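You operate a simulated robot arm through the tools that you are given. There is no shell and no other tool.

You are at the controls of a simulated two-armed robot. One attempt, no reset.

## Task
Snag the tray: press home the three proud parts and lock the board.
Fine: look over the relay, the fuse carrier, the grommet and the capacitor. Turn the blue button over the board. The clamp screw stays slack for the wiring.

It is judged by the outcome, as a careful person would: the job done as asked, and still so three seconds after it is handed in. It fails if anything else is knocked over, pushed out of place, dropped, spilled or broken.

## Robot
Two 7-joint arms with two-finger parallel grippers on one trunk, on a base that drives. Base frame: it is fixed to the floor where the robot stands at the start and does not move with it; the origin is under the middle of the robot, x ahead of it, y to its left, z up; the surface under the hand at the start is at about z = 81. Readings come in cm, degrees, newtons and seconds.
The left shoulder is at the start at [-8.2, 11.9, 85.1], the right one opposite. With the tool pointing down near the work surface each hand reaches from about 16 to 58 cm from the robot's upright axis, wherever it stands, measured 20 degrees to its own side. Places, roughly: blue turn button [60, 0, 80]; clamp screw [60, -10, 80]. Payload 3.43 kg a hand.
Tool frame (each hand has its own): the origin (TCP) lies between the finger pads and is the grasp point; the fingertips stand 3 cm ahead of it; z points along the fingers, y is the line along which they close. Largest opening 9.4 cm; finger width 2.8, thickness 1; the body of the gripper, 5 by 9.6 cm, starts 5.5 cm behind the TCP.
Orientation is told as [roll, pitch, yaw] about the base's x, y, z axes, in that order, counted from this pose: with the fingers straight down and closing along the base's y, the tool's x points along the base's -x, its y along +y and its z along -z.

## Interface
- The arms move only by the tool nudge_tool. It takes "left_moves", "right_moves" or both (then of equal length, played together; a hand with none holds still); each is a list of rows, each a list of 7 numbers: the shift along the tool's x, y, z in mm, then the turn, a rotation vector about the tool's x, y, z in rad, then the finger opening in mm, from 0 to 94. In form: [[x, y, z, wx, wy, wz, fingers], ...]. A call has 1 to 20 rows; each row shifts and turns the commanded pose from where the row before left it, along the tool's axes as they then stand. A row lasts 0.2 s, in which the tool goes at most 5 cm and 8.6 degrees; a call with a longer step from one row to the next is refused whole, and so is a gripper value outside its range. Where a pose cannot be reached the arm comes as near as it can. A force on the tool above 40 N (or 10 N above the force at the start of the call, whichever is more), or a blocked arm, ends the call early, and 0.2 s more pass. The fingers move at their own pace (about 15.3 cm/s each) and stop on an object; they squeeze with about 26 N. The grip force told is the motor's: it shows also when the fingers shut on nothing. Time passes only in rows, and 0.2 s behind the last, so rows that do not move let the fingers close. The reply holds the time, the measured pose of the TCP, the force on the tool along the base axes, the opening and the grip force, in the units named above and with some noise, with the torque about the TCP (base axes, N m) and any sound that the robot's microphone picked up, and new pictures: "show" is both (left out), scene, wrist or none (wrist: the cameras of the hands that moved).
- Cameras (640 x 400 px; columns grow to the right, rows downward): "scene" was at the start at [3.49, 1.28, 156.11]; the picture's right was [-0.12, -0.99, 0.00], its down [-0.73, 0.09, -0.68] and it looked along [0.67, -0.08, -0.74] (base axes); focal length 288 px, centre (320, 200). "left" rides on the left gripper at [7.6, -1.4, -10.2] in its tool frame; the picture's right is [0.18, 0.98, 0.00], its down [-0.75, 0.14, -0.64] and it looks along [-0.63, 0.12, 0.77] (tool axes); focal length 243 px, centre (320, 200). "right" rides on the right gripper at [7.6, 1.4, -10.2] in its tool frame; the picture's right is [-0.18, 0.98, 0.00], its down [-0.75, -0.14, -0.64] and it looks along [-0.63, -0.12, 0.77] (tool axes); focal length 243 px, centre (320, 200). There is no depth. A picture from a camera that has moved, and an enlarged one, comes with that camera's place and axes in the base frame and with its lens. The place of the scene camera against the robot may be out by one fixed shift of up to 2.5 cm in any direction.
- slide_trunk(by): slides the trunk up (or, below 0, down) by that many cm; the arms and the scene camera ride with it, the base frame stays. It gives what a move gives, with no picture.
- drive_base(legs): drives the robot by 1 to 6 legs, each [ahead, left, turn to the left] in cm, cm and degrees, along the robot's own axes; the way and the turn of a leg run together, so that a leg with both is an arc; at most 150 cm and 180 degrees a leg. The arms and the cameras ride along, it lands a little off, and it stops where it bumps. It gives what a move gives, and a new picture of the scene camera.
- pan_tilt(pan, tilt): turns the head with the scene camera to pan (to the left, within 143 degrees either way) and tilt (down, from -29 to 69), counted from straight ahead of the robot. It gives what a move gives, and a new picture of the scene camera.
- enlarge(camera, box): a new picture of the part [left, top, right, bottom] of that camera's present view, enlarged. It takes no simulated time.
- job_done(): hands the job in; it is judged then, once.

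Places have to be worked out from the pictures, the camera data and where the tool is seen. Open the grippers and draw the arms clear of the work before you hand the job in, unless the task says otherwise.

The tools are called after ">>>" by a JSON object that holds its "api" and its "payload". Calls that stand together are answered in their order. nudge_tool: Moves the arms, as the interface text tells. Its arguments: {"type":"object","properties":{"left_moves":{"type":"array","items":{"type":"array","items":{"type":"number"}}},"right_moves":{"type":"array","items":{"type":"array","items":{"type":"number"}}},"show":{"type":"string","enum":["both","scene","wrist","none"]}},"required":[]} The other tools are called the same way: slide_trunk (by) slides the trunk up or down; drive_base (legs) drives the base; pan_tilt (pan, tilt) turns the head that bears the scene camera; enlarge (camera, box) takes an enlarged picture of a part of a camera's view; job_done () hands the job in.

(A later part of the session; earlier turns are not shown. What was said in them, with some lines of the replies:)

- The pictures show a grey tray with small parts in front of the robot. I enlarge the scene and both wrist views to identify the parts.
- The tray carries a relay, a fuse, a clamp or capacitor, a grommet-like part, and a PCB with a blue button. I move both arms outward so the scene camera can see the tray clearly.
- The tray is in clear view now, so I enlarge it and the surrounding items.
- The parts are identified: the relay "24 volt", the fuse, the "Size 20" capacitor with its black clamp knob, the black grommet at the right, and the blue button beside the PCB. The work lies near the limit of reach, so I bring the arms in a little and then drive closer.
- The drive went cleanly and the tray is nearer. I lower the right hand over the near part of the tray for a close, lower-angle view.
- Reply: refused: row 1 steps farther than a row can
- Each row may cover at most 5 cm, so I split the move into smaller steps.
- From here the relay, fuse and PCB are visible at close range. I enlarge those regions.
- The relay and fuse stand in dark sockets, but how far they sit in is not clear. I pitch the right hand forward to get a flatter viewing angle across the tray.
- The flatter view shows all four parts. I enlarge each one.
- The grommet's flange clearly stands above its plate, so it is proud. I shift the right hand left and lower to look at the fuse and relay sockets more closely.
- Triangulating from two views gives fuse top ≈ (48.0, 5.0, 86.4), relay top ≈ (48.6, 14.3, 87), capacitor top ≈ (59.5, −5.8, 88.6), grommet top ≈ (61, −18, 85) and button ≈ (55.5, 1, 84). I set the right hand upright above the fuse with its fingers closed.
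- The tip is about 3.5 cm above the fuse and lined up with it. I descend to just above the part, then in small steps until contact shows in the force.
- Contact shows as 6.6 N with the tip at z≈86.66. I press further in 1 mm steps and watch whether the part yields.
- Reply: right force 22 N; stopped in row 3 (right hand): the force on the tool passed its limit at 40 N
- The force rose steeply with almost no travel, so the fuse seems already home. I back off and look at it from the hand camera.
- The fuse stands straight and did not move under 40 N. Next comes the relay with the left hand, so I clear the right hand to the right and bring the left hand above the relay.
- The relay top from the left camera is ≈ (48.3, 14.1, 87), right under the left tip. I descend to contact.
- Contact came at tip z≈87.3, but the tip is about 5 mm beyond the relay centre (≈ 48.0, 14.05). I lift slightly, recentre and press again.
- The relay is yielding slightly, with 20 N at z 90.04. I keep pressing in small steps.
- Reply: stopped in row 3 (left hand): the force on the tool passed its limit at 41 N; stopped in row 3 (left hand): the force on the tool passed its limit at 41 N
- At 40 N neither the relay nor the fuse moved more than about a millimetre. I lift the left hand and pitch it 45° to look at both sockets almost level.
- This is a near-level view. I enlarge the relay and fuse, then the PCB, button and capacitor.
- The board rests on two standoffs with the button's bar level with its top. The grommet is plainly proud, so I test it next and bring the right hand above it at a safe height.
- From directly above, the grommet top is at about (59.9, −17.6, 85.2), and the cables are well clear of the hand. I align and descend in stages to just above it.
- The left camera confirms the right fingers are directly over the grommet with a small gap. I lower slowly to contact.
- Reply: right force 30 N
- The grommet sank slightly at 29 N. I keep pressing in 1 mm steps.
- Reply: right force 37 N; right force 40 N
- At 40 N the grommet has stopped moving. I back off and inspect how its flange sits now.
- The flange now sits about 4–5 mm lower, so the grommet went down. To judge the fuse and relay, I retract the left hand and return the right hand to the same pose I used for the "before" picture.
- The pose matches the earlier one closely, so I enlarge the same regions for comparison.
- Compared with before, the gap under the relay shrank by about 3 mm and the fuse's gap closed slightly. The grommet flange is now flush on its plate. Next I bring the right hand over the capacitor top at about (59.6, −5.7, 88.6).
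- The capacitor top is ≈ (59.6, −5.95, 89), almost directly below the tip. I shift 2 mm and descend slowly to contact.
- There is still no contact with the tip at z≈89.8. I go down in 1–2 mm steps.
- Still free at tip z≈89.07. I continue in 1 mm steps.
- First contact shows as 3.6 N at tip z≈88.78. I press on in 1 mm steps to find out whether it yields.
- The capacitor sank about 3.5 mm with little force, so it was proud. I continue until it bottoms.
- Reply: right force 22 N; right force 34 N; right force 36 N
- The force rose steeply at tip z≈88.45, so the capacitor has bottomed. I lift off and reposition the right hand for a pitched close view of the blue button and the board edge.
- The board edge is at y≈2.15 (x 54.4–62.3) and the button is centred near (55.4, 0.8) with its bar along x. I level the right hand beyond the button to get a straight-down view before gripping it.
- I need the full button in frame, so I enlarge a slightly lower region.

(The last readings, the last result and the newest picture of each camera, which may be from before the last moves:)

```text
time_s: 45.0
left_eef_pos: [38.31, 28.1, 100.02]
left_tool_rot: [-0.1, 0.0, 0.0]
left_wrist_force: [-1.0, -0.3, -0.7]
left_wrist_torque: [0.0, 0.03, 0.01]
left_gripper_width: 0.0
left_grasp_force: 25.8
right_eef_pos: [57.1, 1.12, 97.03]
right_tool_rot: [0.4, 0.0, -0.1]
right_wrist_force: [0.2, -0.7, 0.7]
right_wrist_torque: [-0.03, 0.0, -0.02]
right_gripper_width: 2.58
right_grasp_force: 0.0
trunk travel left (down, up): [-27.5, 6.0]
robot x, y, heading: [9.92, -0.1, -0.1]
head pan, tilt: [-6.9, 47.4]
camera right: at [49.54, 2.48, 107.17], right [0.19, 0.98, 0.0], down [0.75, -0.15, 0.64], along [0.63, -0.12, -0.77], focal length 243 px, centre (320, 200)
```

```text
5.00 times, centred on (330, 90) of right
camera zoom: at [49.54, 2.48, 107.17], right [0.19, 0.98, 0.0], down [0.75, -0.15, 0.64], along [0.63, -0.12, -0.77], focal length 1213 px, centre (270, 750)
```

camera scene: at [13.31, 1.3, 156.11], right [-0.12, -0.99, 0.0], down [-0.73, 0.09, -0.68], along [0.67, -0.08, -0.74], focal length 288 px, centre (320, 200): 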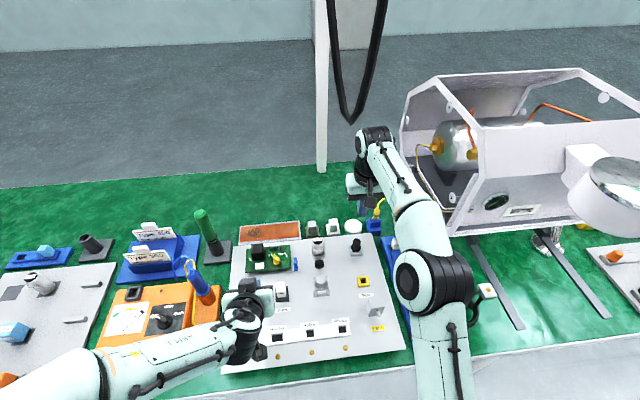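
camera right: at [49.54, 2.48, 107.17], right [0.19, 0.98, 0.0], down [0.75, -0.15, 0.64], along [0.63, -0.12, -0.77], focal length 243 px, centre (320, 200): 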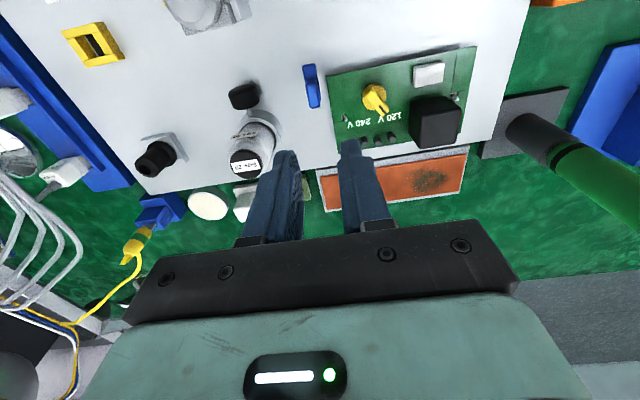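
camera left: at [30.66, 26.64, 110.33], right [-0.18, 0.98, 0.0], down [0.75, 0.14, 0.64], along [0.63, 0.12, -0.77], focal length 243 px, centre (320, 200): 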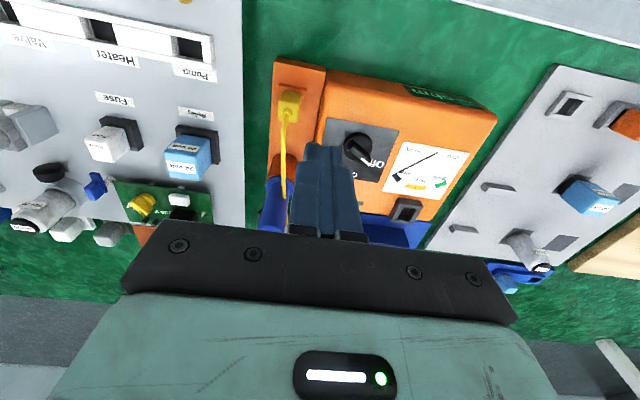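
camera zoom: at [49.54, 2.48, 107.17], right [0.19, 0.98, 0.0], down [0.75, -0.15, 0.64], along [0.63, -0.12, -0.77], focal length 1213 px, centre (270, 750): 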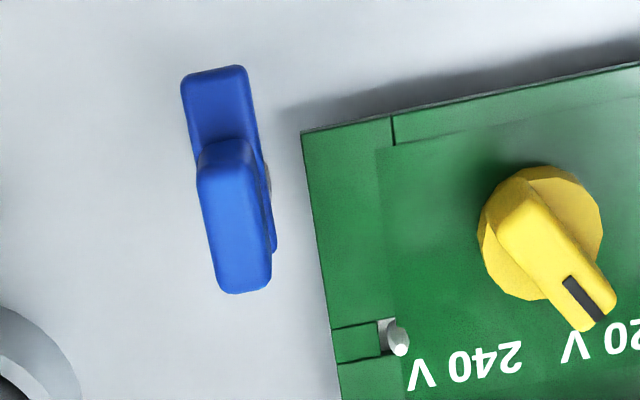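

The straight-down view is clear: the bar is about 3.1 cm long, centred at ≈ (55.3, 0.9), with a grip ridge along x on top at z≈85.6. I centre the right hand on it with the fingers 26 mm open and start down.

>>> {"api": "nudge_tool", "payload": {"right_moves": [[17, -2, 10, 0, 0, 0, 26], [0, 0, 25, 0, 0, 0, 26], [0, 0, 20, 0, 0, 0, 26], [0, 0, 0, 0, 0, 0, 26]], "show": "wrist"}}

>>> {"api": "enlarge", "payload": {"camera": "right", "box": [240, 80, 420, 220]}}

```text
time_s: 46.0
left_eef_pos: [38.45, 27.97, 100.07]
left_tool_rot: [0.0, 0.1, 0.0]
left_wrist_force: [-0.3, 0.4, -0.1]
left_wrist_torque: [0.0, 0.0, 0.0]
left_gripper_width: 0.03
left_grasp_force: 25.3
right_eef_pos: [55.44, 0.86, 91.34]
right_tool_rot: [0.3, -0.1, -0.2]
right_wrist_force: [0.1, 0.7, 0.4]
right_wrist_torque: [-0.04, 0.01, -0.02]
right_gripper_width: 2.61
right_grasp_force: 0.2
trunk travel left (down, up): [-27.5, 6.0]
robot x, y, heading: [9.63, -0.09, -0.3]
head pan, tilt: [-6.9, 47.4]
camera right: at [47.94, 2.28, 101.54], right [0.19, 0.98, 0.0], down [0.75, -0.15, 0.64], along [0.63, -0.12, -0.77], focal length 243 px, centre (320, 200)
```

right: 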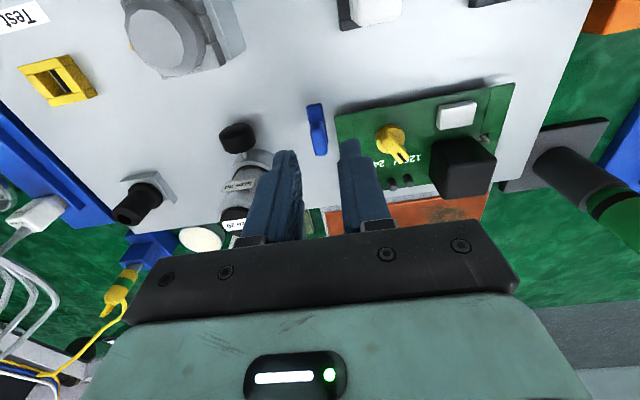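

```text
2.86 times, centred on (330, 150) of right
camera zoom: at [47.94, 2.28, 101.54], right [0.19, 0.98, 0.0], down [0.75, -0.15, 0.64], along [0.63, -0.12, -0.77], focal length 693 px, centre (291, 343)
```

zoom: 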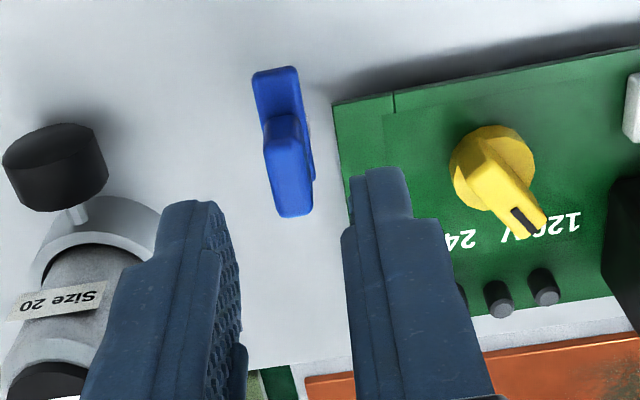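

The ridge lies midway between the fingers. I lower to TCP z≈87.7, which puts the tips at ≈84.7, just above the bar and board.

>>> {"api": "nudge_tool", "payload": {"right_moves": [[0, -1, 15, 0, 0, 0, 26], [0, 0, 12, 0, 0, 0, 26], [0, 0, 6, 0, 0, 0, 26], [0, 0, 3, 0, 0, 0, 26], [0, 0, 0, 0, 0, 0, 26]], "show": "wrist"}}

>>> {"api": "enlarge", "payload": {"camera": "right", "box": [240, 100, 420, 240]}}

>>> {"api": "enlarge", "payload": {"camera": "left", "box": [0, 80, 240, 240]}}

```text
time_s: 47.2
left_eef_pos: [38.34, 28.05, 100.17]
left_tool_rot: [-0.1, 0.1, 0.0]
left_wrist_force: [-0.6, 0.4, 0.1]
left_wrist_torque: [0.01, -0.04, 0.0]
left_gripper_width: 0.02
left_grasp_force: 25.7
right_eef_pos: [55.47, 0.81, 87.84]
right_tool_rot: [0.2, -0.2, -0.2]
right_wrist_force: [-0.1, 0.5, 0.3]
right_wrist_torque: [-0.02, 0.03, 0.02]
right_gripper_width: 2.61
right_grasp_force: 0.1
trunk travel left (down, up): [-27.5, 6.0]
robot x, y, heading: [10.04, -0.08, -0.2]
head pan, tilt: [-6.9, 47.4]
camera right: at [47.88, 2.27, 98.03], right [0.19, 0.98, 0.0], down [0.75, -0.15, 0.64], along [0.63, -0.12, -0.77], focal length 243 px, centre (320, 200)
```

right: 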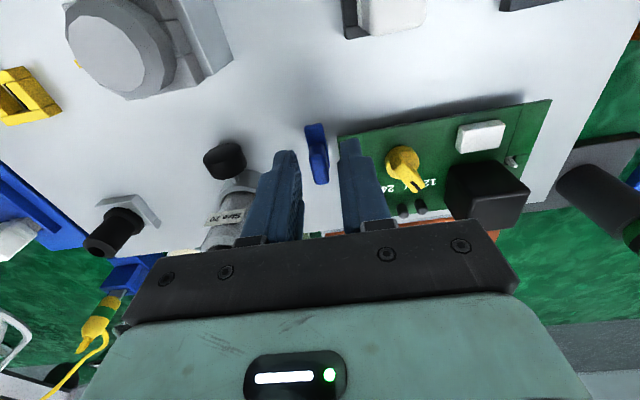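

```text
2.86 times, centred on (330, 170) of right
camera zoom: at [47.88, 2.27, 98.03], right [0.19, 0.98, 0.0], down [0.75, -0.15, 0.64], along [0.63, -0.12, -0.77], focal length 693 px, centre (291, 286)
```

zoom: 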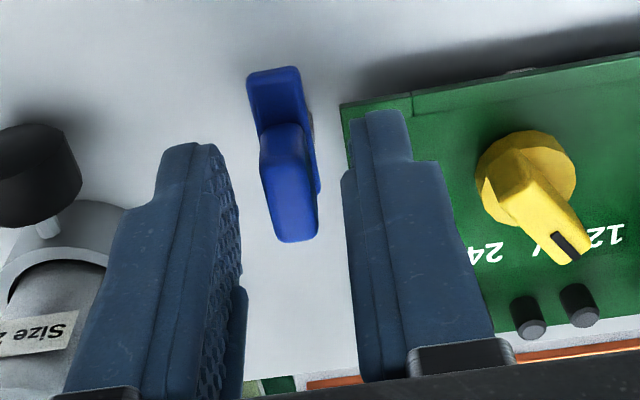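

```text
2.50 times, centred on (120, 160) of left
camera zoom: at [30.68, 26.61, 110.32], right [-0.18, 0.98, 0.0], down [0.75, 0.14, 0.64], along [0.63, 0.12, -0.77], focal length 606 px, centre (820, 300)
```

zoom: 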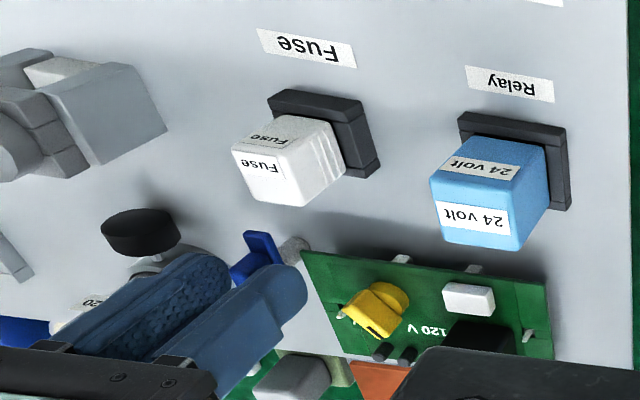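

The fingers straddle the ridge and are clear of the board. I go 2 mm lower and close on the ridge.

>>> {"api": "nudge_tool", "payload": {"right_moves": [[0, 0, 2, 0, 0, 0, 26], [0, 0, 0, 0, 0, 0, 18], [0, 0, 0, 0, 0, 0, 12], [0, 0, 0, 0, 0, 0, 6], [0, 0, 0, 0, 0, 0, 6], [0, 0, 0, 0, 0, 0, 6]], "show": "wrist"}}

>>> {"api": "enlarge", "payload": {"camera": "right", "box": [240, 100, 420, 240]}}

```text
time_s: 48.6
left_eef_pos: [38.31, 28.09, 100.13]
left_tool_rot: [-0.1, 0.0, 0.0]
left_wrist_force: [1.1, -0.4, -0.2]
left_wrist_torque: [0.02, -0.01, -0.02]
left_gripper_width: 0.0
left_grasp_force: 26.4
right_eef_pos: [55.38, 0.73, 87.59]
right_tool_rot: [0.3, -0.2, -0.2]
right_wrist_force: [-0.1, -2.6, -0.3]
right_wrist_torque: [-0.25, 0.14, 0.0]
right_gripper_width: 0.95
right_grasp_force: 42.9
trunk travel left (down, up): [-27.5, 6.0]
robot x, y, heading: [9.54, 0.04, -0.1]
head pan, tilt: [-6.9, 47.4]
camera right: at [47.89, 2.19, 97.87], right [0.19, 0.98, 0.0], down [0.75, -0.15, 0.64], along [0.63, -0.12, -0.77], focal length 243 px, centre (320, 200)
```

right: 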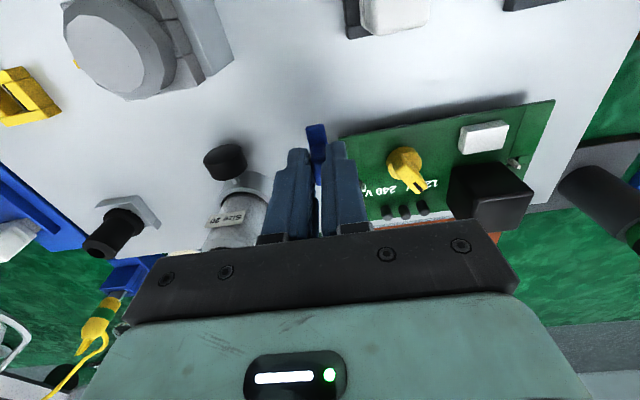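

```text
2.86 times, centred on (330, 170) of right
camera zoom: at [47.89, 2.19, 97.87], right [0.19, 0.98, 0.0], down [0.75, -0.15, 0.64], along [0.63, -0.12, -0.77], focal length 693 px, centre (291, 286)
```

zoom: 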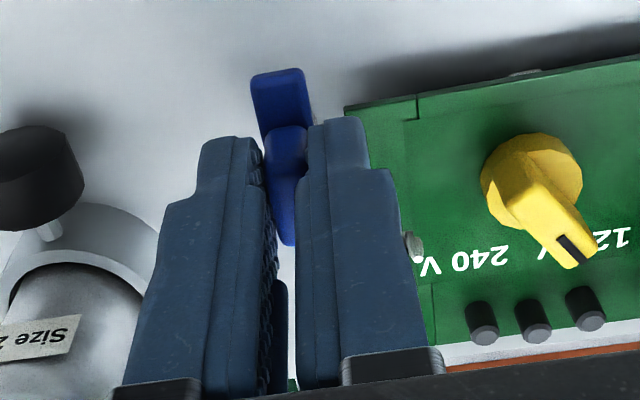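

The ridge is gripped at 0.95 cm width. I relieve the small side load and turn about the tool axis by 16° as a first test, watching the torque.

>>> {"api": "nudge_tool", "payload": {"right_moves": [[0, 1.5, 0, 0, 0, 0, 6], [0, 0, 0, 0, 0, 0.14, 6], [0, 0, 0, 0, 0, 0.14, 6], [0, 0, 0, 0, 0, 0, 6]], "show": "wrist"}}

>>> {"api": "enlarge", "payload": {"camera": "right", "box": [240, 100, 420, 240]}}

```text
time_s: 49.6
left_eef_pos: [38.51, 28.1, 100.12]
left_tool_rot: [-0.1, 0.0, 0.0]
left_wrist_force: [0.2, 0.0, -0.5]
left_wrist_torque: [-0.01, -0.01, 0.0]
left_gripper_width: 0.04
left_grasp_force: 25.3
right_eef_pos: [55.42, 0.99, 87.7]
right_tool_rot: [0.3, 0.0, -16.4]
right_wrist_force: [-0.8, -1.3, -8.5]
right_wrist_torque: [-0.57, -1.26, -0.02]
right_gripper_width: 0.99
right_grasp_force: 43.3
trunk travel left (down, up): [-27.5, 6.0]
robot x, y, heading: [10.17, 0.2, -0.1]
head pan, tilt: [-6.9, 47.4]
camera right: at [48.62, 4.4, 97.88], right [0.45, 0.89, 0.0], down [0.68, -0.35, 0.64], along [0.57, -0.29, -0.77], focal length 243 px, centre (320, 200)
```

right: 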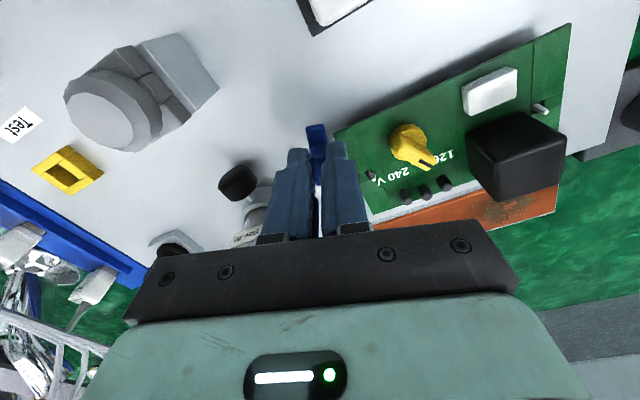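

```text
2.86 times, centred on (330, 170) of right
camera zoom: at [48.62, 4.4, 97.88], right [0.45, 0.89, 0.0], down [0.68, -0.35, 0.64], along [0.57, -0.29, -0.77], focal length 693 px, centre (291, 286)
```

zoom: 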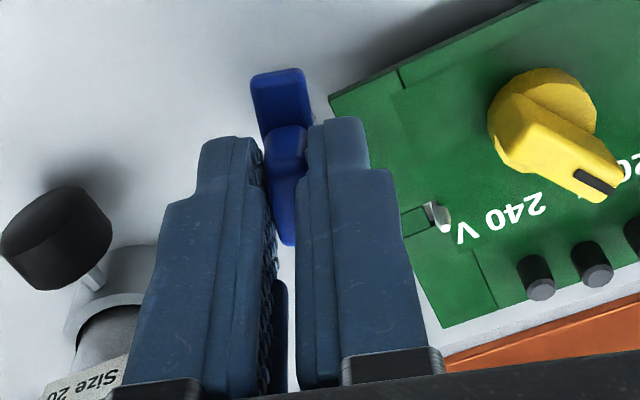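

The bar turns with the hand. A downward reaction of 8.5 N shows a slight upward pull, so I ease down 1 mm and continue to about 50°.

>>> {"api": "nudge_tool", "payload": {"right_moves": [[0, 0, 1, 0, 0, 0, 6], [0, 0, 0, 0, 0, 0.14, 6], [0, 0, 0, 0, 0, 0.14, 6], [0, 0, 0, 0, 0, 0.14, 6], [0, 0, 0, 0, 0, 0, 6]], "show": "wrist"}}

>>> {"api": "enlarge", "payload": {"camera": "right", "box": [240, 100, 420, 240]}}

```text
time_s: 50.9
left_eef_pos: [38.43, 28.16, 100.11]
left_tool_rot: [-0.3, 0.1, 0.0]
left_wrist_force: [0.9, -0.4, -0.3]
left_wrist_torque: [-0.03, -0.02, -0.03]
left_gripper_width: 0.0
left_grasp_force: 26.3
right_eef_pos: [55.62, 1.25, 87.64]
right_tool_rot: [0.5, 0.0, -40.3]
right_wrist_force: [8.7, 6.8, 3.4]
right_wrist_torque: [-0.43, -0.5, 0.05]
right_gripper_width: 1.01
right_grasp_force: 43.0
trunk travel left (down, up): [-27.5, 6.0]
robot x, y, heading: [10.14, 0.28, -0.1]
head pan, tilt: [-6.9, 47.4]
camera right: at [50.71, 7.09, 97.89], right [0.78, 0.63, 0.01], down [0.48, -0.6, 0.64], along [0.41, -0.49, -0.77], focal length 243 px, centre (320, 200)
```

right: 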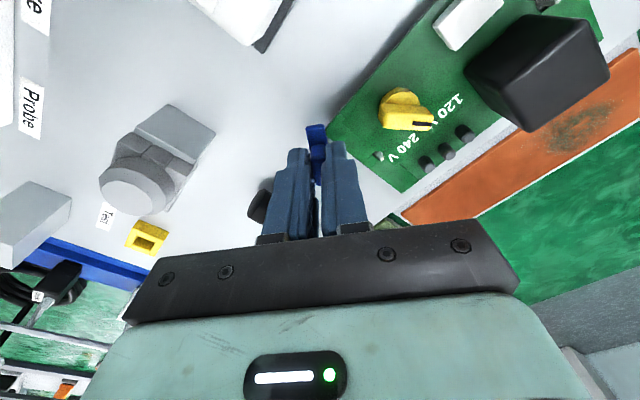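

```text
2.86 times, centred on (330, 170) of right
camera zoom: at [50.71, 7.09, 97.89], right [0.78, 0.63, 0.01], down [0.48, -0.6, 0.64], along [0.41, -0.49, -0.77], focal length 693 px, centre (291, 286)
```

zoom: 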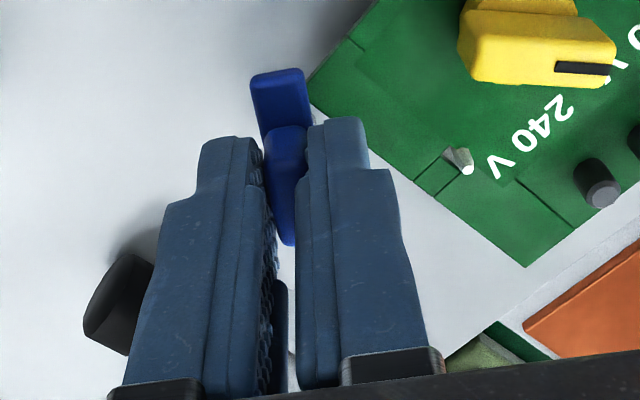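

The lateral force of about 11 N means the pivot sits about 6 mm from the TCP along the bar. I shift along tool y to relieve that, then keep turning with a compensating step per row.

>>> {"api": "nudge_tool", "payload": {"right_moves": [[0.5, 3, 0, 0, 0, 0, 6], [0, 1, 0, 0, 0, 0, 6], [0, 0, 0, 0, 0, 0, 6]], "show": "none"}}

>>> {"api": "nudge_tool", "payload": {"right_moves": [[-0.2, 0.9, 0, 0, 0, 0.14, 6], [-0.2, 0.9, 0, 0, 0, 0.14, 6], [0, 0, 0, 0, 0, 0, 6]], "show": "wrist"}}

>>> {"api": "enlarge", "payload": {"camera": "right", "box": [240, 100, 420, 240]}}

```text
time_s: 51.6
left_eef_pos: [38.25, 28.11, 100.14]
left_tool_rot: [-0.1, -0.2, -0.1]
left_wrist_force: [0.7, -0.2, 0.1]
left_wrist_torque: [0.01, -0.02, 0.03]
left_gripper_width: 0.0
left_grasp_force: 26.3
right_eef_pos: [55.61, 1.18, 87.6]
right_tool_rot: [0.2, 0.0, -40.5]
right_wrist_force: [-3.4, -5.4, 17.1]
right_wrist_torque: [-0.38, 0.29, -0.06]
right_gripper_width: 0.99
right_grasp_force: 43.6
trunk travel left (down, up): [-27.5, 6.0]
robot x, y, heading: [9.77, 0.09, -0.2]
head pan, tilt: [-6.9, 47.4]
```

```text
time_s: 52.5
left_eef_pos: [38.19, 27.98, 100.18]
left_tool_rot: [-0.1, -0.2, 0.0]
left_wrist_force: [0.1, 0.7, 0.7]
left_wrist_torque: [0.0, -0.01, 0.02]
left_gripper_width: 0.0
left_grasp_force: 26.3
right_eef_pos: [55.7, 1.24, 87.69]
right_tool_rot: [0.4, 0.1, -56.4]
right_wrist_force: [-7.1, -8.9, 25.0]
right_wrist_torque: [-1.21, -0.1, -0.07]
right_gripper_width: 0.99
right_grasp_force: 43.5
trunk travel left (down, up): [-27.5, 6.0]
robot x, y, heading: [9.72, 0.26, 0.2]
head pan, tilt: [-6.9, 47.4]
camera right: at [52.7, 8.35, 97.89], right [0.92, 0.39, 0.01], down [0.3, -0.71, 0.64], along [0.25, -0.59, -0.77], focal length 243 px, centre (320, 200)
```

right: 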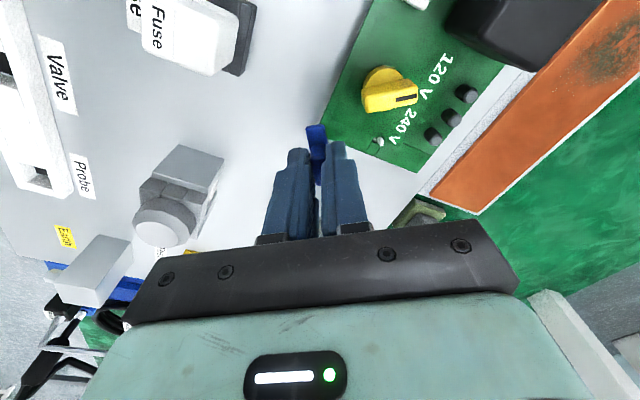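

```text
2.86 times, centred on (330, 170) of right
camera zoom: at [52.7, 8.35, 97.89], right [0.92, 0.39, 0.01], down [0.3, -0.71, 0.64], along [0.25, -0.59, -0.77], focal length 693 px, centre (291, 286)
```

zoom: 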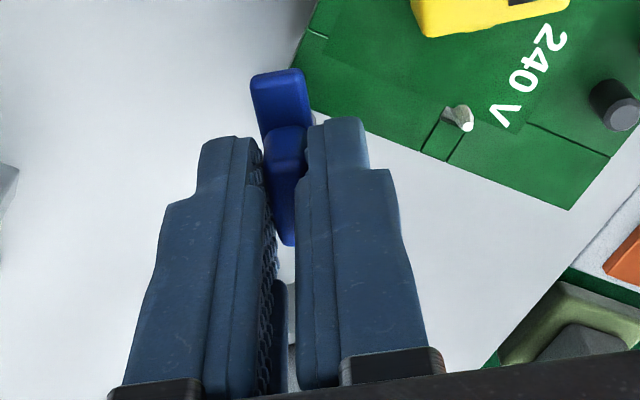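

Now there is a side load of about −11 N and 25 N upward, so I over-compensated. I check the bar against the board edge from the left camera while relieving these loads.

>>> {"api": "nudge_tool", "payload": {"right_moves": [[-0.5, -2, -1, 0, 0, 0, 6], [0, -0.5, -1, 0, 0, 0, 6], [0, 0, 0, 0, 0, 0, 6]], "show": "none"}}

>>> {"api": "enlarge", "payload": {"camera": "left", "box": [40, 130, 200, 240]}}

>>> {"api": "enlarge", "payload": {"camera": "right", "box": [290, 110, 350, 160]}}

```text
time_s: 53.2
left_eef_pos: [38.45, 28.05, 100.18]
left_tool_rot: [-0.1, 0.0, 0.0]
left_wrist_force: [0.3, -0.1, -0.6]
left_wrist_torque: [-0.01, -0.01, -0.03]
left_gripper_width: 0.0
left_grasp_force: 26.0
right_eef_pos: [55.76, 1.3, 87.62]
right_tool_rot: [0.3, 0.0, -56.2]
right_wrist_force: [6.5, 0.2, 1.0]
right_wrist_torque: [-1.12, -0.84, 0.05]
right_gripper_width: 0.96
right_grasp_force: 43.6
trunk travel left (down, up): [-27.5, 6.0]
robot x, y, heading: [9.83, 0.35, -0.4]
head pan, tilt: [-6.9, 47.4]
```

```text
3.64 times, centred on (120, 185) of left
camera zoom: at [30.73, 26.63, 110.3], right [-0.18, 0.98, 0.0], down [0.75, 0.14, 0.64], along [0.63, 0.12, -0.77], focal length 882 px, centre (1047, 254)
```

zoom: 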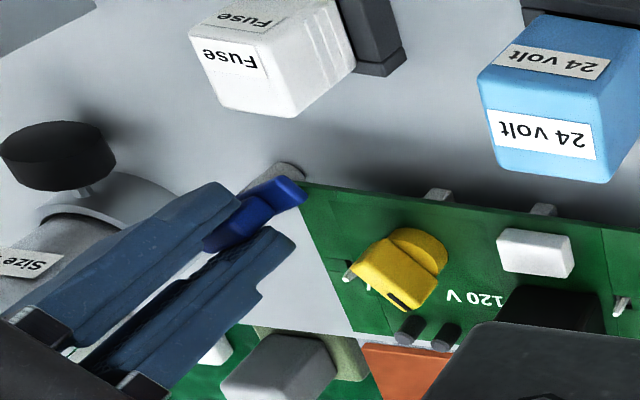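

```text
8.00 times, centred on (320, 135) of right
camera zoom: at [52.72, 8.34, 97.9], right [0.92, 0.39, 0.0], down [0.3, -0.71, 0.64], along [0.25, -0.59, -0.77], focal length 1941 px, centre (320, 720)
```

zoom: 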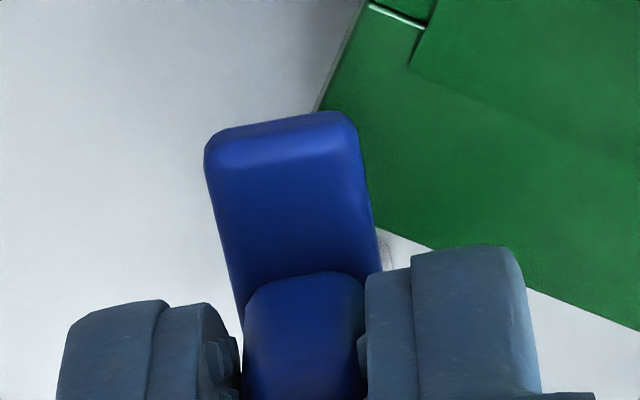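

The bar's corner already lies over the board with the loads nearly relieved. I continue the turn with a smaller compensation.

>>> {"api": "nudge_tool", "payload": {"right_moves": [[0, 1, 0, 0, 0, 0.14, 6], [0, 0.5, 0, 0, 0, 0.14, 6], [0, 0, 0, 0, 0, 0, 6]], "show": "none"}}

>>> {"api": "enlarge", "payload": {"camera": "left", "box": [40, 130, 200, 240]}}

>>> {"api": "enlarge", "payload": {"camera": "right", "box": [240, 90, 400, 190]}}

```text
time_s: 54.0
left_eef_pos: [38.54, 28.12, 100.13]
left_tool_rot: [-0.1, 0.1, 0.0]
left_wrist_force: [0.3, -0.3, 0.4]
left_wrist_torque: [0.0, 0.0, 0.03]
left_gripper_width: 0.02
left_grasp_force: 25.5
right_eef_pos: [55.88, 1.23, 87.6]
right_tool_rot: [0.1, 0.2, -72.4]
right_wrist_force: [7.1, -1.4, -5.0]
right_wrist_torque: [-0.42, -0.29, 0.01]
right_gripper_width: 1.0
right_grasp_force: 43.7
trunk travel left (down, up): [-27.5, 6.0]
robot x, y, heading: [10.01, -0.01, 0.0]
head pan, tilt: [-6.9, 47.4]
```

```text
3.64 times, centred on (120, 185) of left
camera zoom: at [30.77, 26.61, 110.3], right [-0.18, 0.98, 0.0], down [0.75, 0.14, 0.64], along [0.63, 0.12, -0.77], focal length 882 px, centre (1047, 254)
```

zoom: 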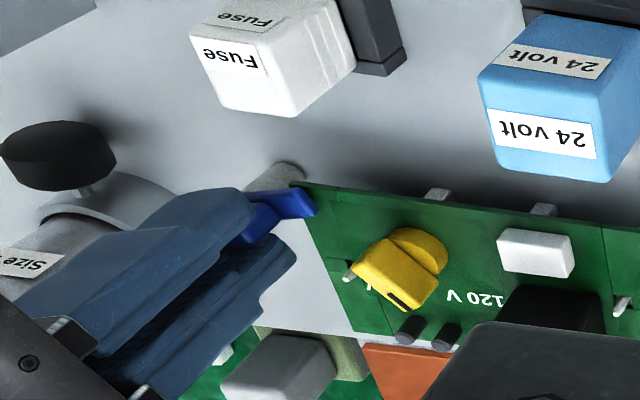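

```text
4.00 times, centred on (320, 140) of right
camera zoom: at [54.99, 8.98, 97.9], right [0.99, 0.12, 0.0], down [0.09, -0.76, 0.64], along [0.08, -0.63, -0.77], focal length 970 px, centre (320, 440)
```

zoom: 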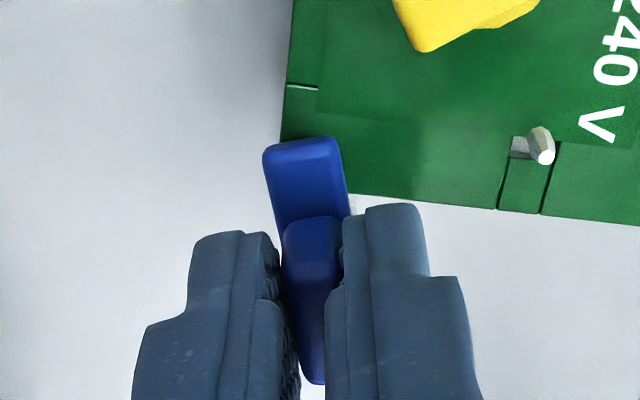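

The bar is well over the board corner at 72°. I finish the turn to 90°.

>>> {"api": "nudge_tool", "payload": {"right_moves": [[0, 1.2, 0.4, 0, 0, 0.14, 6], [0, 0.7, 0, 0, 0, 0.14, 6], [0, 0, 0, 0, 0, 0.03, 6], [0, 0, 0, 0, 0, 0, 6]], "show": "wrist"}}

>>> {"api": "enlarge", "payload": {"camera": "left", "box": [40, 130, 200, 240]}}

>>> {"api": "enlarge", "payload": {"camera": "right", "box": [240, 90, 400, 190]}}

```text
time_s: 55.0
left_eef_pos: [38.36, 28.01, 100.09]
left_tool_rot: [0.0, 0.2, -0.1]
left_wrist_force: [0.2, 0.0, 0.4]
left_wrist_torque: [0.0, 0.01, -0.02]
left_gripper_width: 0.0
left_grasp_force: 26.1
right_eef_pos: [56.04, 1.37, 87.62]
right_tool_rot: [0.1, 0.2, -90.3]
right_wrist_force: [4.6, -2.7, -5.0]
right_wrist_torque: [-0.28, -0.06, 0.06]
right_gripper_width: 0.97
right_grasp_force: 44.4
trunk travel left (down, up): [-27.5, 6.0]
robot x, y, heading: [9.94, 0.13, -0.2]
head pan, tilt: [-6.9, 47.4]
camera right: at [57.54, 8.93, 97.91], right [0.98, -0.19, 0.0], down [-0.14, -0.76, 0.64], along [-0.12, -0.63, -0.77], focal length 243 px, centre (320, 200)
```

right: 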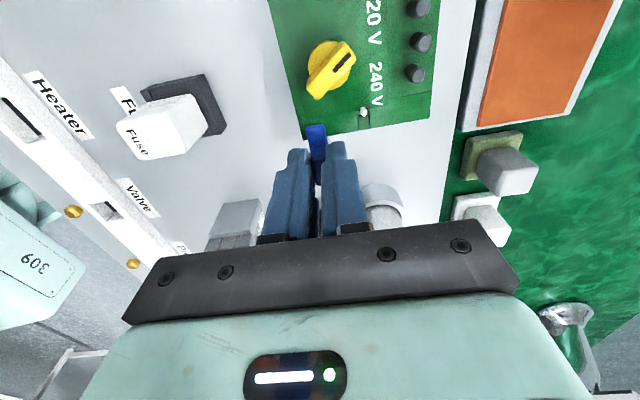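

```text
3.64 times, centred on (120, 185) of left
camera zoom: at [30.75, 26.59, 110.31], right [-0.18, 0.98, 0.0], down [0.75, 0.14, 0.64], along [0.63, 0.12, -0.77], focal length 882 px, centre (1047, 254)
```

zoom: 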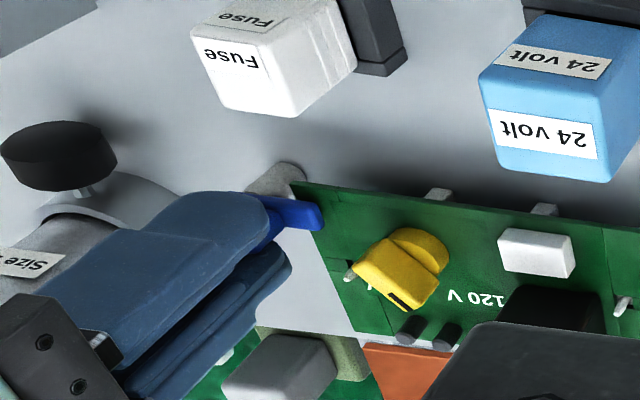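

```text
4.00 times, centred on (320, 140) of right
camera zoom: at [57.54, 8.93, 97.91], right [0.98, -0.19, 0.0], down [-0.14, -0.76, 0.64], along [-0.12, -0.63, -0.77], focal length 970 px, centre (320, 440)
```

zoom: 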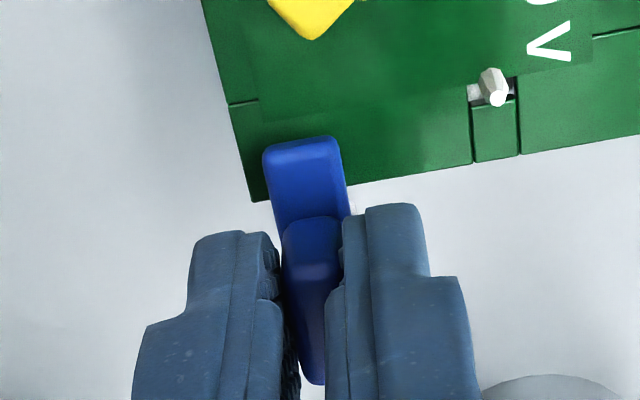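

The bar now points across the board edge at 90°. I open the fingers only to 17 mm, because the board's pin is nearby, and lift straight up.

>>> {"api": "nudge_tool", "payload": {"right_moves": [[0, 0, 0, 0, 0, 0, 13], [0, 0, 0, 0, 0, 0, 16], [0, 0, 0, 0, 0, 0, 17], [0, 0, -5, 0, 0, 0, 17], [0, 0, -10, 0, 0, 0, 17], [0, 0, -30, 0, 0, 0, 17], [0, 0, -40, 0, 0, 0, 17], [0, 0, 0, 0, 0, 0, 17]], "show": "wrist"}}

>>> {"api": "enlarge", "payload": {"camera": "right", "box": [250, 60, 410, 180]}}

>>> {"api": "enlarge", "payload": {"camera": "left", "box": [40, 100, 200, 240]}}

```text
time_s: 56.9
left_eef_pos: [38.35, 28.2, 100.26]
left_tool_rot: [-0.1, -0.1, -0.1]
left_wrist_force: [0.3, -0.7, 0.7]
left_wrist_torque: [0.01, -0.02, -0.02]
left_gripper_width: 0.0
left_grasp_force: 26.0
right_eef_pos: [55.79, 1.44, 96.22]
right_tool_rot: [0.1, 0.3, -90.1]
right_wrist_force: [0.6, -0.2, 0.9]
right_wrist_torque: [0.03, 0.02, 0.0]
right_gripper_width: 1.7
right_grasp_force: 0.0
trunk travel left (down, up): [-27.5, 6.0]
robot x, y, heading: [9.59, 0.28, -0.2]
head pan, tilt: [-6.9, 47.4]
camera right: at [57.23, 9.07, 106.5], right [0.98, -0.19, 0.0], down [-0.14, -0.76, 0.64], along [-0.12, -0.63, -0.77], focal length 243 px, centre (320, 200)
```

right: 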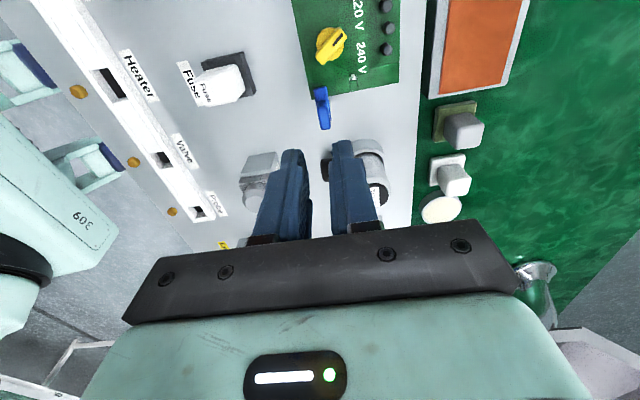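

```text
3.33 times, centred on (330, 120) of right
camera zoom: at [57.23, 9.07, 106.5], right [0.98, -0.19, 0.0], down [-0.14, -0.76, 0.64], along [-0.12, -0.63, -0.77], focal length 809 px, centre (287, 467)
```

zoom: 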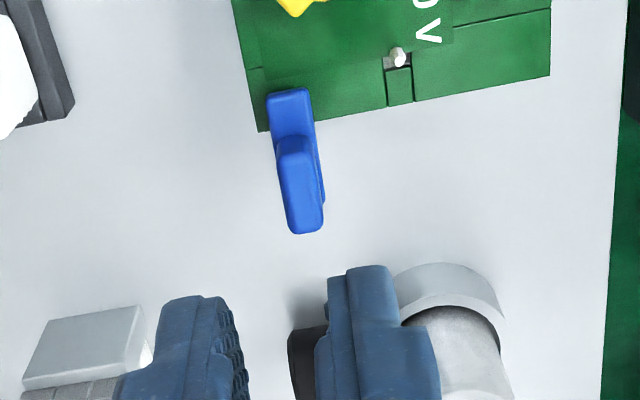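

```text
2.86 times, centred on (120, 170) of left
camera zoom: at [30.7, 26.62, 110.32], right [-0.18, 0.98, 0.0], down [0.75, 0.14, 0.64], along [0.63, 0.12, -0.77], focal length 693 px, centre (891, 286)
```

zoom: 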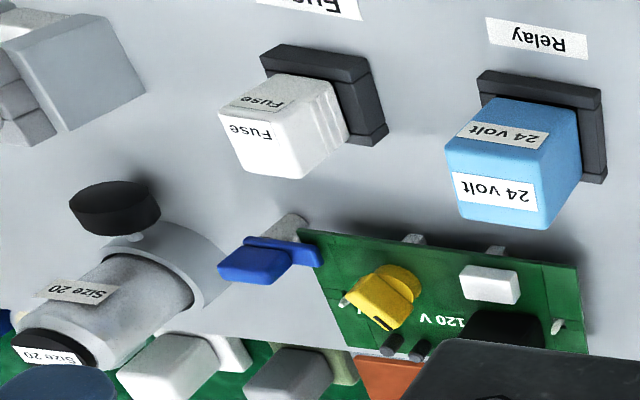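

The button holds across the board edge. I raise the right hand, turn it back and pull it away, then take a final close look at all the parts.

>>> {"api": "nudge_tool", "payload": {"right_moves": [[0, 0, -30, 0, 0, -0.14, 17], [0, 0, 0, 0, 0, -0.14, 17], [0, 0, 0, 0, 0, -0.14, 17], [0, 0, 0, 0, 0, -0.14, 17], [0, 0, 0, 0, 0, -0.14, 17], [0, 0, 0, 0, 0, -0.14, 17], [0, 0, 0, 0, 0, -0.14, 17], [0, 0, 0, 0, 0, -0.14, 17], [0, 0, 0, 0, 0, -0.14, 17], [0, 0, 0, 0, 0, -0.14, 17], [0, 0, 0, 0, 0, -0.14, 17], [0, 0, 0, 0, 0, -0.03, 17], [30, 0, 0, 0, 0, 0, 17], [40, 0, 0, 0, 0, 0, 17], [40, 0, 0, 0, 0, 0, 17], [20, 0, 20, 0, -0.131, 0, 0], [0, 0, 20, 0, -0.131, 0, 0], [0, 0, 0, 0, -0.131, 0, 0], [0, 0, 0, 0, -0.131, 0, 0], [0, 0, 0, 0, 0, 0, 0]], "show": "wrist"}}

```text
time_s: 61.0
left_eef_pos: [38.5, 28.06, 100.13]
left_tool_rot: [-0.2, 0.0, 0.1]
left_wrist_force: [0.5, -0.2, 0.2]
left_wrist_torque: [0.01, -0.01, 0.04]
left_gripper_width: 0.01
left_grasp_force: 25.8
right_eef_pos: [43.24, 1.4, 95.2]
right_tool_rot: [0.3, -30.3, -0.3]
right_wrist_force: [0.7, -0.7, -0.7]
right_wrist_torque: [-0.01, 0.03, 0.0]
right_gripper_width: 0.01
right_grasp_force: 25.9
trunk travel left (down, up): [-27.5, 6.0]
robot x, y, heading: [9.95, -0.18, -0.2]
head pan, tilt: [-6.9, 47.4]
camera right: at [31.58, 2.77, 100.28], right [0.16, 0.98, 0.1], down [0.33, -0.15, 0.93], along [0.93, -0.12, -0.35], focal length 243 px, centre (320, 200)
```

right: 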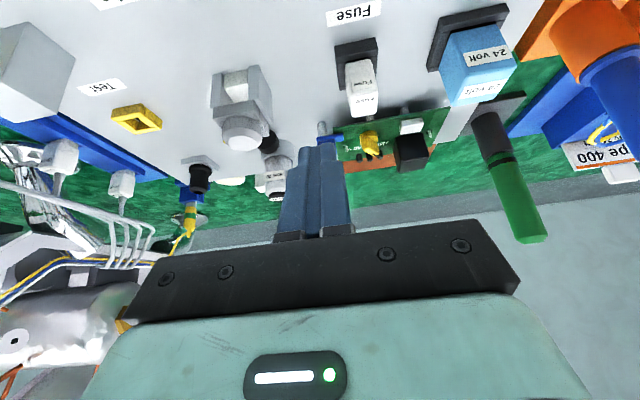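

I enlarge each part for the final check.

>>> {"api": "enlarge", "payload": {"camera": "right", "box": [310, 0, 530, 140]}}

>>> {"api": "enlarge", "payload": {"camera": "right", "box": [160, 120, 360, 220]}}

>>> {"api": "enlarge", "payload": {"camera": "right", "box": [300, 100, 460, 180]}}

```text
2.86 times, centred on (420, 70) of right
camera zoom: at [31.58, 2.77, 100.28], right [0.16, 0.98, 0.1], down [0.33, -0.15, 0.93], along [0.93, -0.12, -0.35], focal length 693 px, centre (34, 571)
```

zoom: 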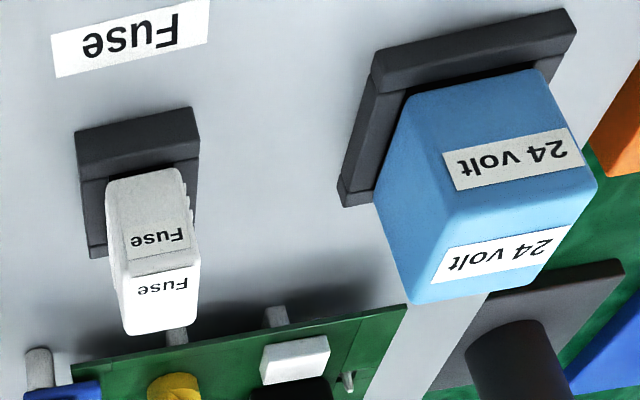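

```text
3.20 times, centred on (260, 170) of right
camera zoom: at [31.58, 2.77, 100.28], right [0.16, 0.98, 0.1], down [0.33, -0.15, 0.93], along [0.93, -0.12, -0.35], focal length 776 px, centre (512, 296)
```

zoom: 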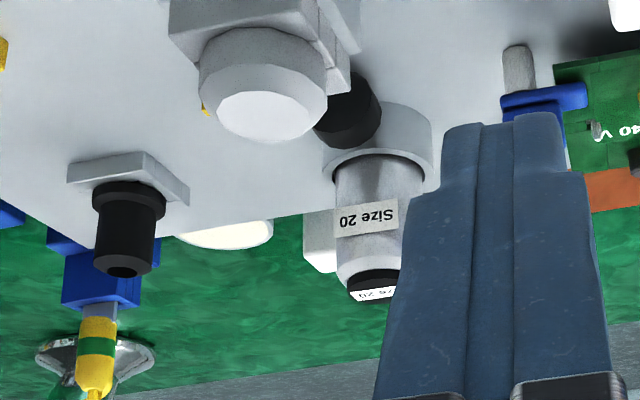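

```text
4.00 times, centred on (380, 140) of right
camera zoom: at [31.58, 2.77, 100.28], right [0.16, 0.98, 0.1], down [0.33, -0.15, 0.93], along [0.93, -0.12, -0.35], focal length 970 px, centre (80, 440)
```

zoom: 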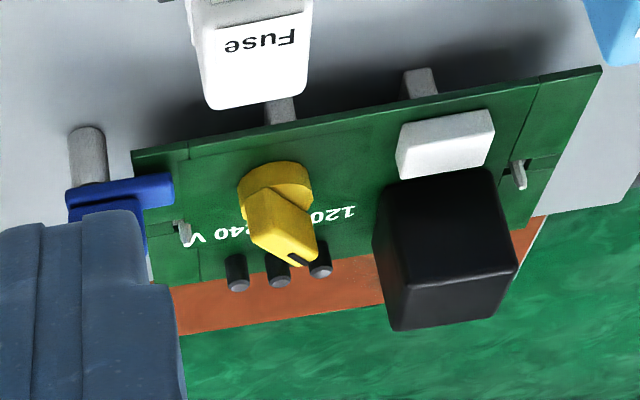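

The relay, capacitor and grommet are down, the fuse is unchanged, the bar lies over the board and the clamp knob was not touched. I now withdraw both arms and open the grippers.

>>> {"api": "nudge_tool", "payload": {"left_moves": [[0, 0, -40, 0, 0, 0, 0], [0, 0, -40, 0, 0, 0, 0], [0, 0, -40, 0, 0, 0, 0], [0, 0, -40, 0, 0, 0, 0], [30, 0, 0, 0, 0, 0, 20], [30, 0, 0, 0, 0, 0, 40], [30, 0, 0, 0, 0, 0, 60], [0, 0, 0, 0, 0, 0, 90], [0, 0, 0, 0, 0, 0, 90]], "right_moves": [[0, 0, -40, 0, 0, 0, 0], [0, 0, -40, 0, 0.131, 0, 0], [0, 0, -40, 0, 0.131, 0, 0], [0, 0, -40, 0, 0.131, 0, 0], [0, 0, -40, 0, 0.131, 0, 20], [0, -40, 0, 0, 0, 0, 40], [0, -40, 0, 0, 0, 0, 60], [0, -40, 0, 0, 0, 0, 90], [0, -30, 0, 0, 0, 0, 90]], "show": "scene"}}

>>> {"api": "enlarge", "payload": {"camera": "scene", "box": [210, 210, 410, 370]}}

```text
time_s: 63.0
left_eef_pos: [29.41, 28.08, 116.05]
left_tool_rot: [-0.1, 0.0, 0.0]
left_wrist_force: [-1.1, 0.0, 0.4]
left_wrist_torque: [-0.03, -0.04, 0.0]
left_gripper_width: 8.98
left_grasp_force: 0.0
right_eef_pos: [35.97, -13.71, 113.51]
right_tool_rot: [0.3, -0.1, -0.2]
right_wrist_force: [-0.6, -1.8, -0.3]
right_wrist_torque: [-0.03, -0.01, 0.03]
right_gripper_width: 8.98
right_grasp_force: 0.1
trunk travel left (down, up): [-27.5, 6.0]
robot x, y, heading: [9.92, 0.12, 0.1]
head pan, tilt: [-6.9, 47.4]
camera scene: at [13.31, 1.23, 156.11], right [-0.12, -0.99, 0.0], down [-0.73, 0.09, -0.68], along [0.67, -0.08, -0.74], focal length 288 px, centre (320, 200)
```

scene: 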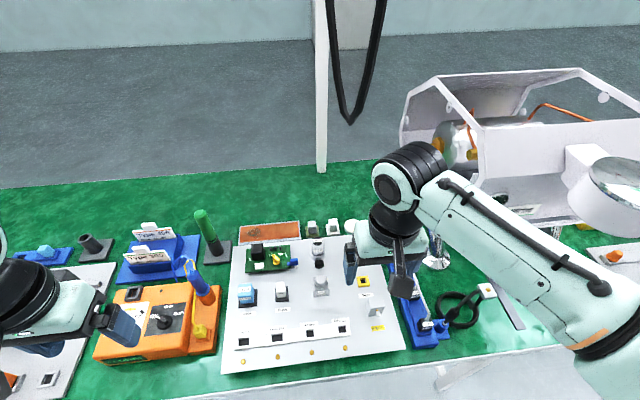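

```text
2.50 times, centred on (310, 290) of scene
camera zoom: at [13.31, 1.23, 156.11], right [-0.12, -0.99, 0.0], down [-0.73, 0.09, -0.68], along [0.67, -0.08, -0.74], focal length 719 px, centre (345, -25)
```

zoom: 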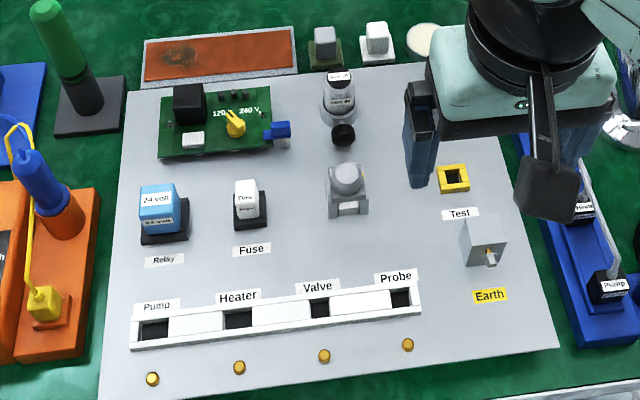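

Everything on the tray is in place and the button lies across the board. I move the right hand a little further aside, then hand in.

>>> {"api": "nudge_tool", "payload": {"right_moves": [[30, -30, 0, 0, 0, 0, 90], [20, -40, 0, 0, 0, 0, 90], [0, -40, 0, 0, 0, 0, 90], [0, 0, 0, 0, 0, 0, 90]], "show": "scene"}}

>>> {"api": "enlarge", "payload": {"camera": "scene", "box": [210, 210, 410, 370]}}

```text
time_s: 64.0
left_eef_pos: [29.5, 28.16, 116.09]
left_tool_rot: [-0.1, 0.1, 0.1]
left_wrist_force: [0.4, -0.5, 0.4]
left_wrist_torque: [0.03, 0.03, -0.03]
left_gripper_width: 9.02
left_grasp_force: 0.0
right_eef_pos: [30.73, -24.8, 113.55]
right_tool_rot: [0.2, -0.1, 0.0]
right_wrist_force: [0.3, 0.1, 0.9]
right_wrist_torque: [-0.02, -0.01, -0.02]
right_gripper_width: 9.0
right_grasp_force: 0.1
trunk travel left (down, up): [-27.5, 6.0]
robot x, y, heading: [9.72, 0.14, -0.5]
head pan, tilt: [-6.9, 47.4]
camera scene: at [13.34, 1.32, 156.11], right [-0.12, -0.99, 0.0], down [-0.73, 0.09, -0.68], along [0.67, -0.08, -0.74], focal length 288 px, centre (320, 200)
```

scene: 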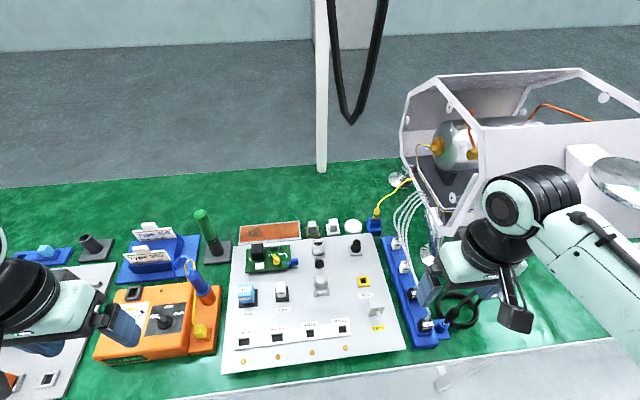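

```text
2.50 times, centred on (310, 290) of scene
camera zoom: at [13.34, 1.32, 156.11], right [-0.12, -0.99, 0.0], down [-0.73, 0.09, -0.68], along [0.67, -0.08, -0.74], focal length 719 px, centre (345, -25)
```

zoom: 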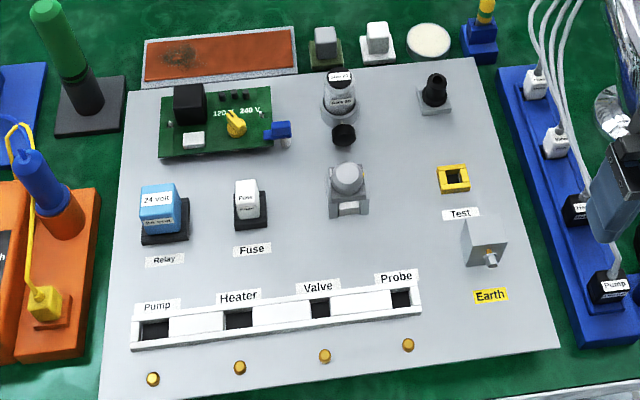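

The final picture shows the relay, grommet and capacitor pressed in, the fuse home, the button over the board, the clamp screw untouched and both arms clear. I hand the job in.

>>> {"api": "job_done", "payload": {}}

```text
The job is handed in.
```

The job is handed in: the three proud parts are pressed home and the blue button is turned over the board. I don't have the judge's result.

- **Pressed home:** the relay, the grommet and the capacitor each went down about 3–5 mm. Each then stopped hard, under about 35–40 N.
- **Fuse carrier:** I pressed it to 40 N as a check. It did not move noticeably, so I judged it was already home.
- **Board lock:** I turned the blue button 90°, so its bar now lies across the corner of the board. It stayed there after I let go.
- **Clamp screw:** I did not touch it, so it is still slack for the wiring.

Nothing else on the tray looked disturbed in the last pictures. Both grippers are open and the arms are clear of the work.
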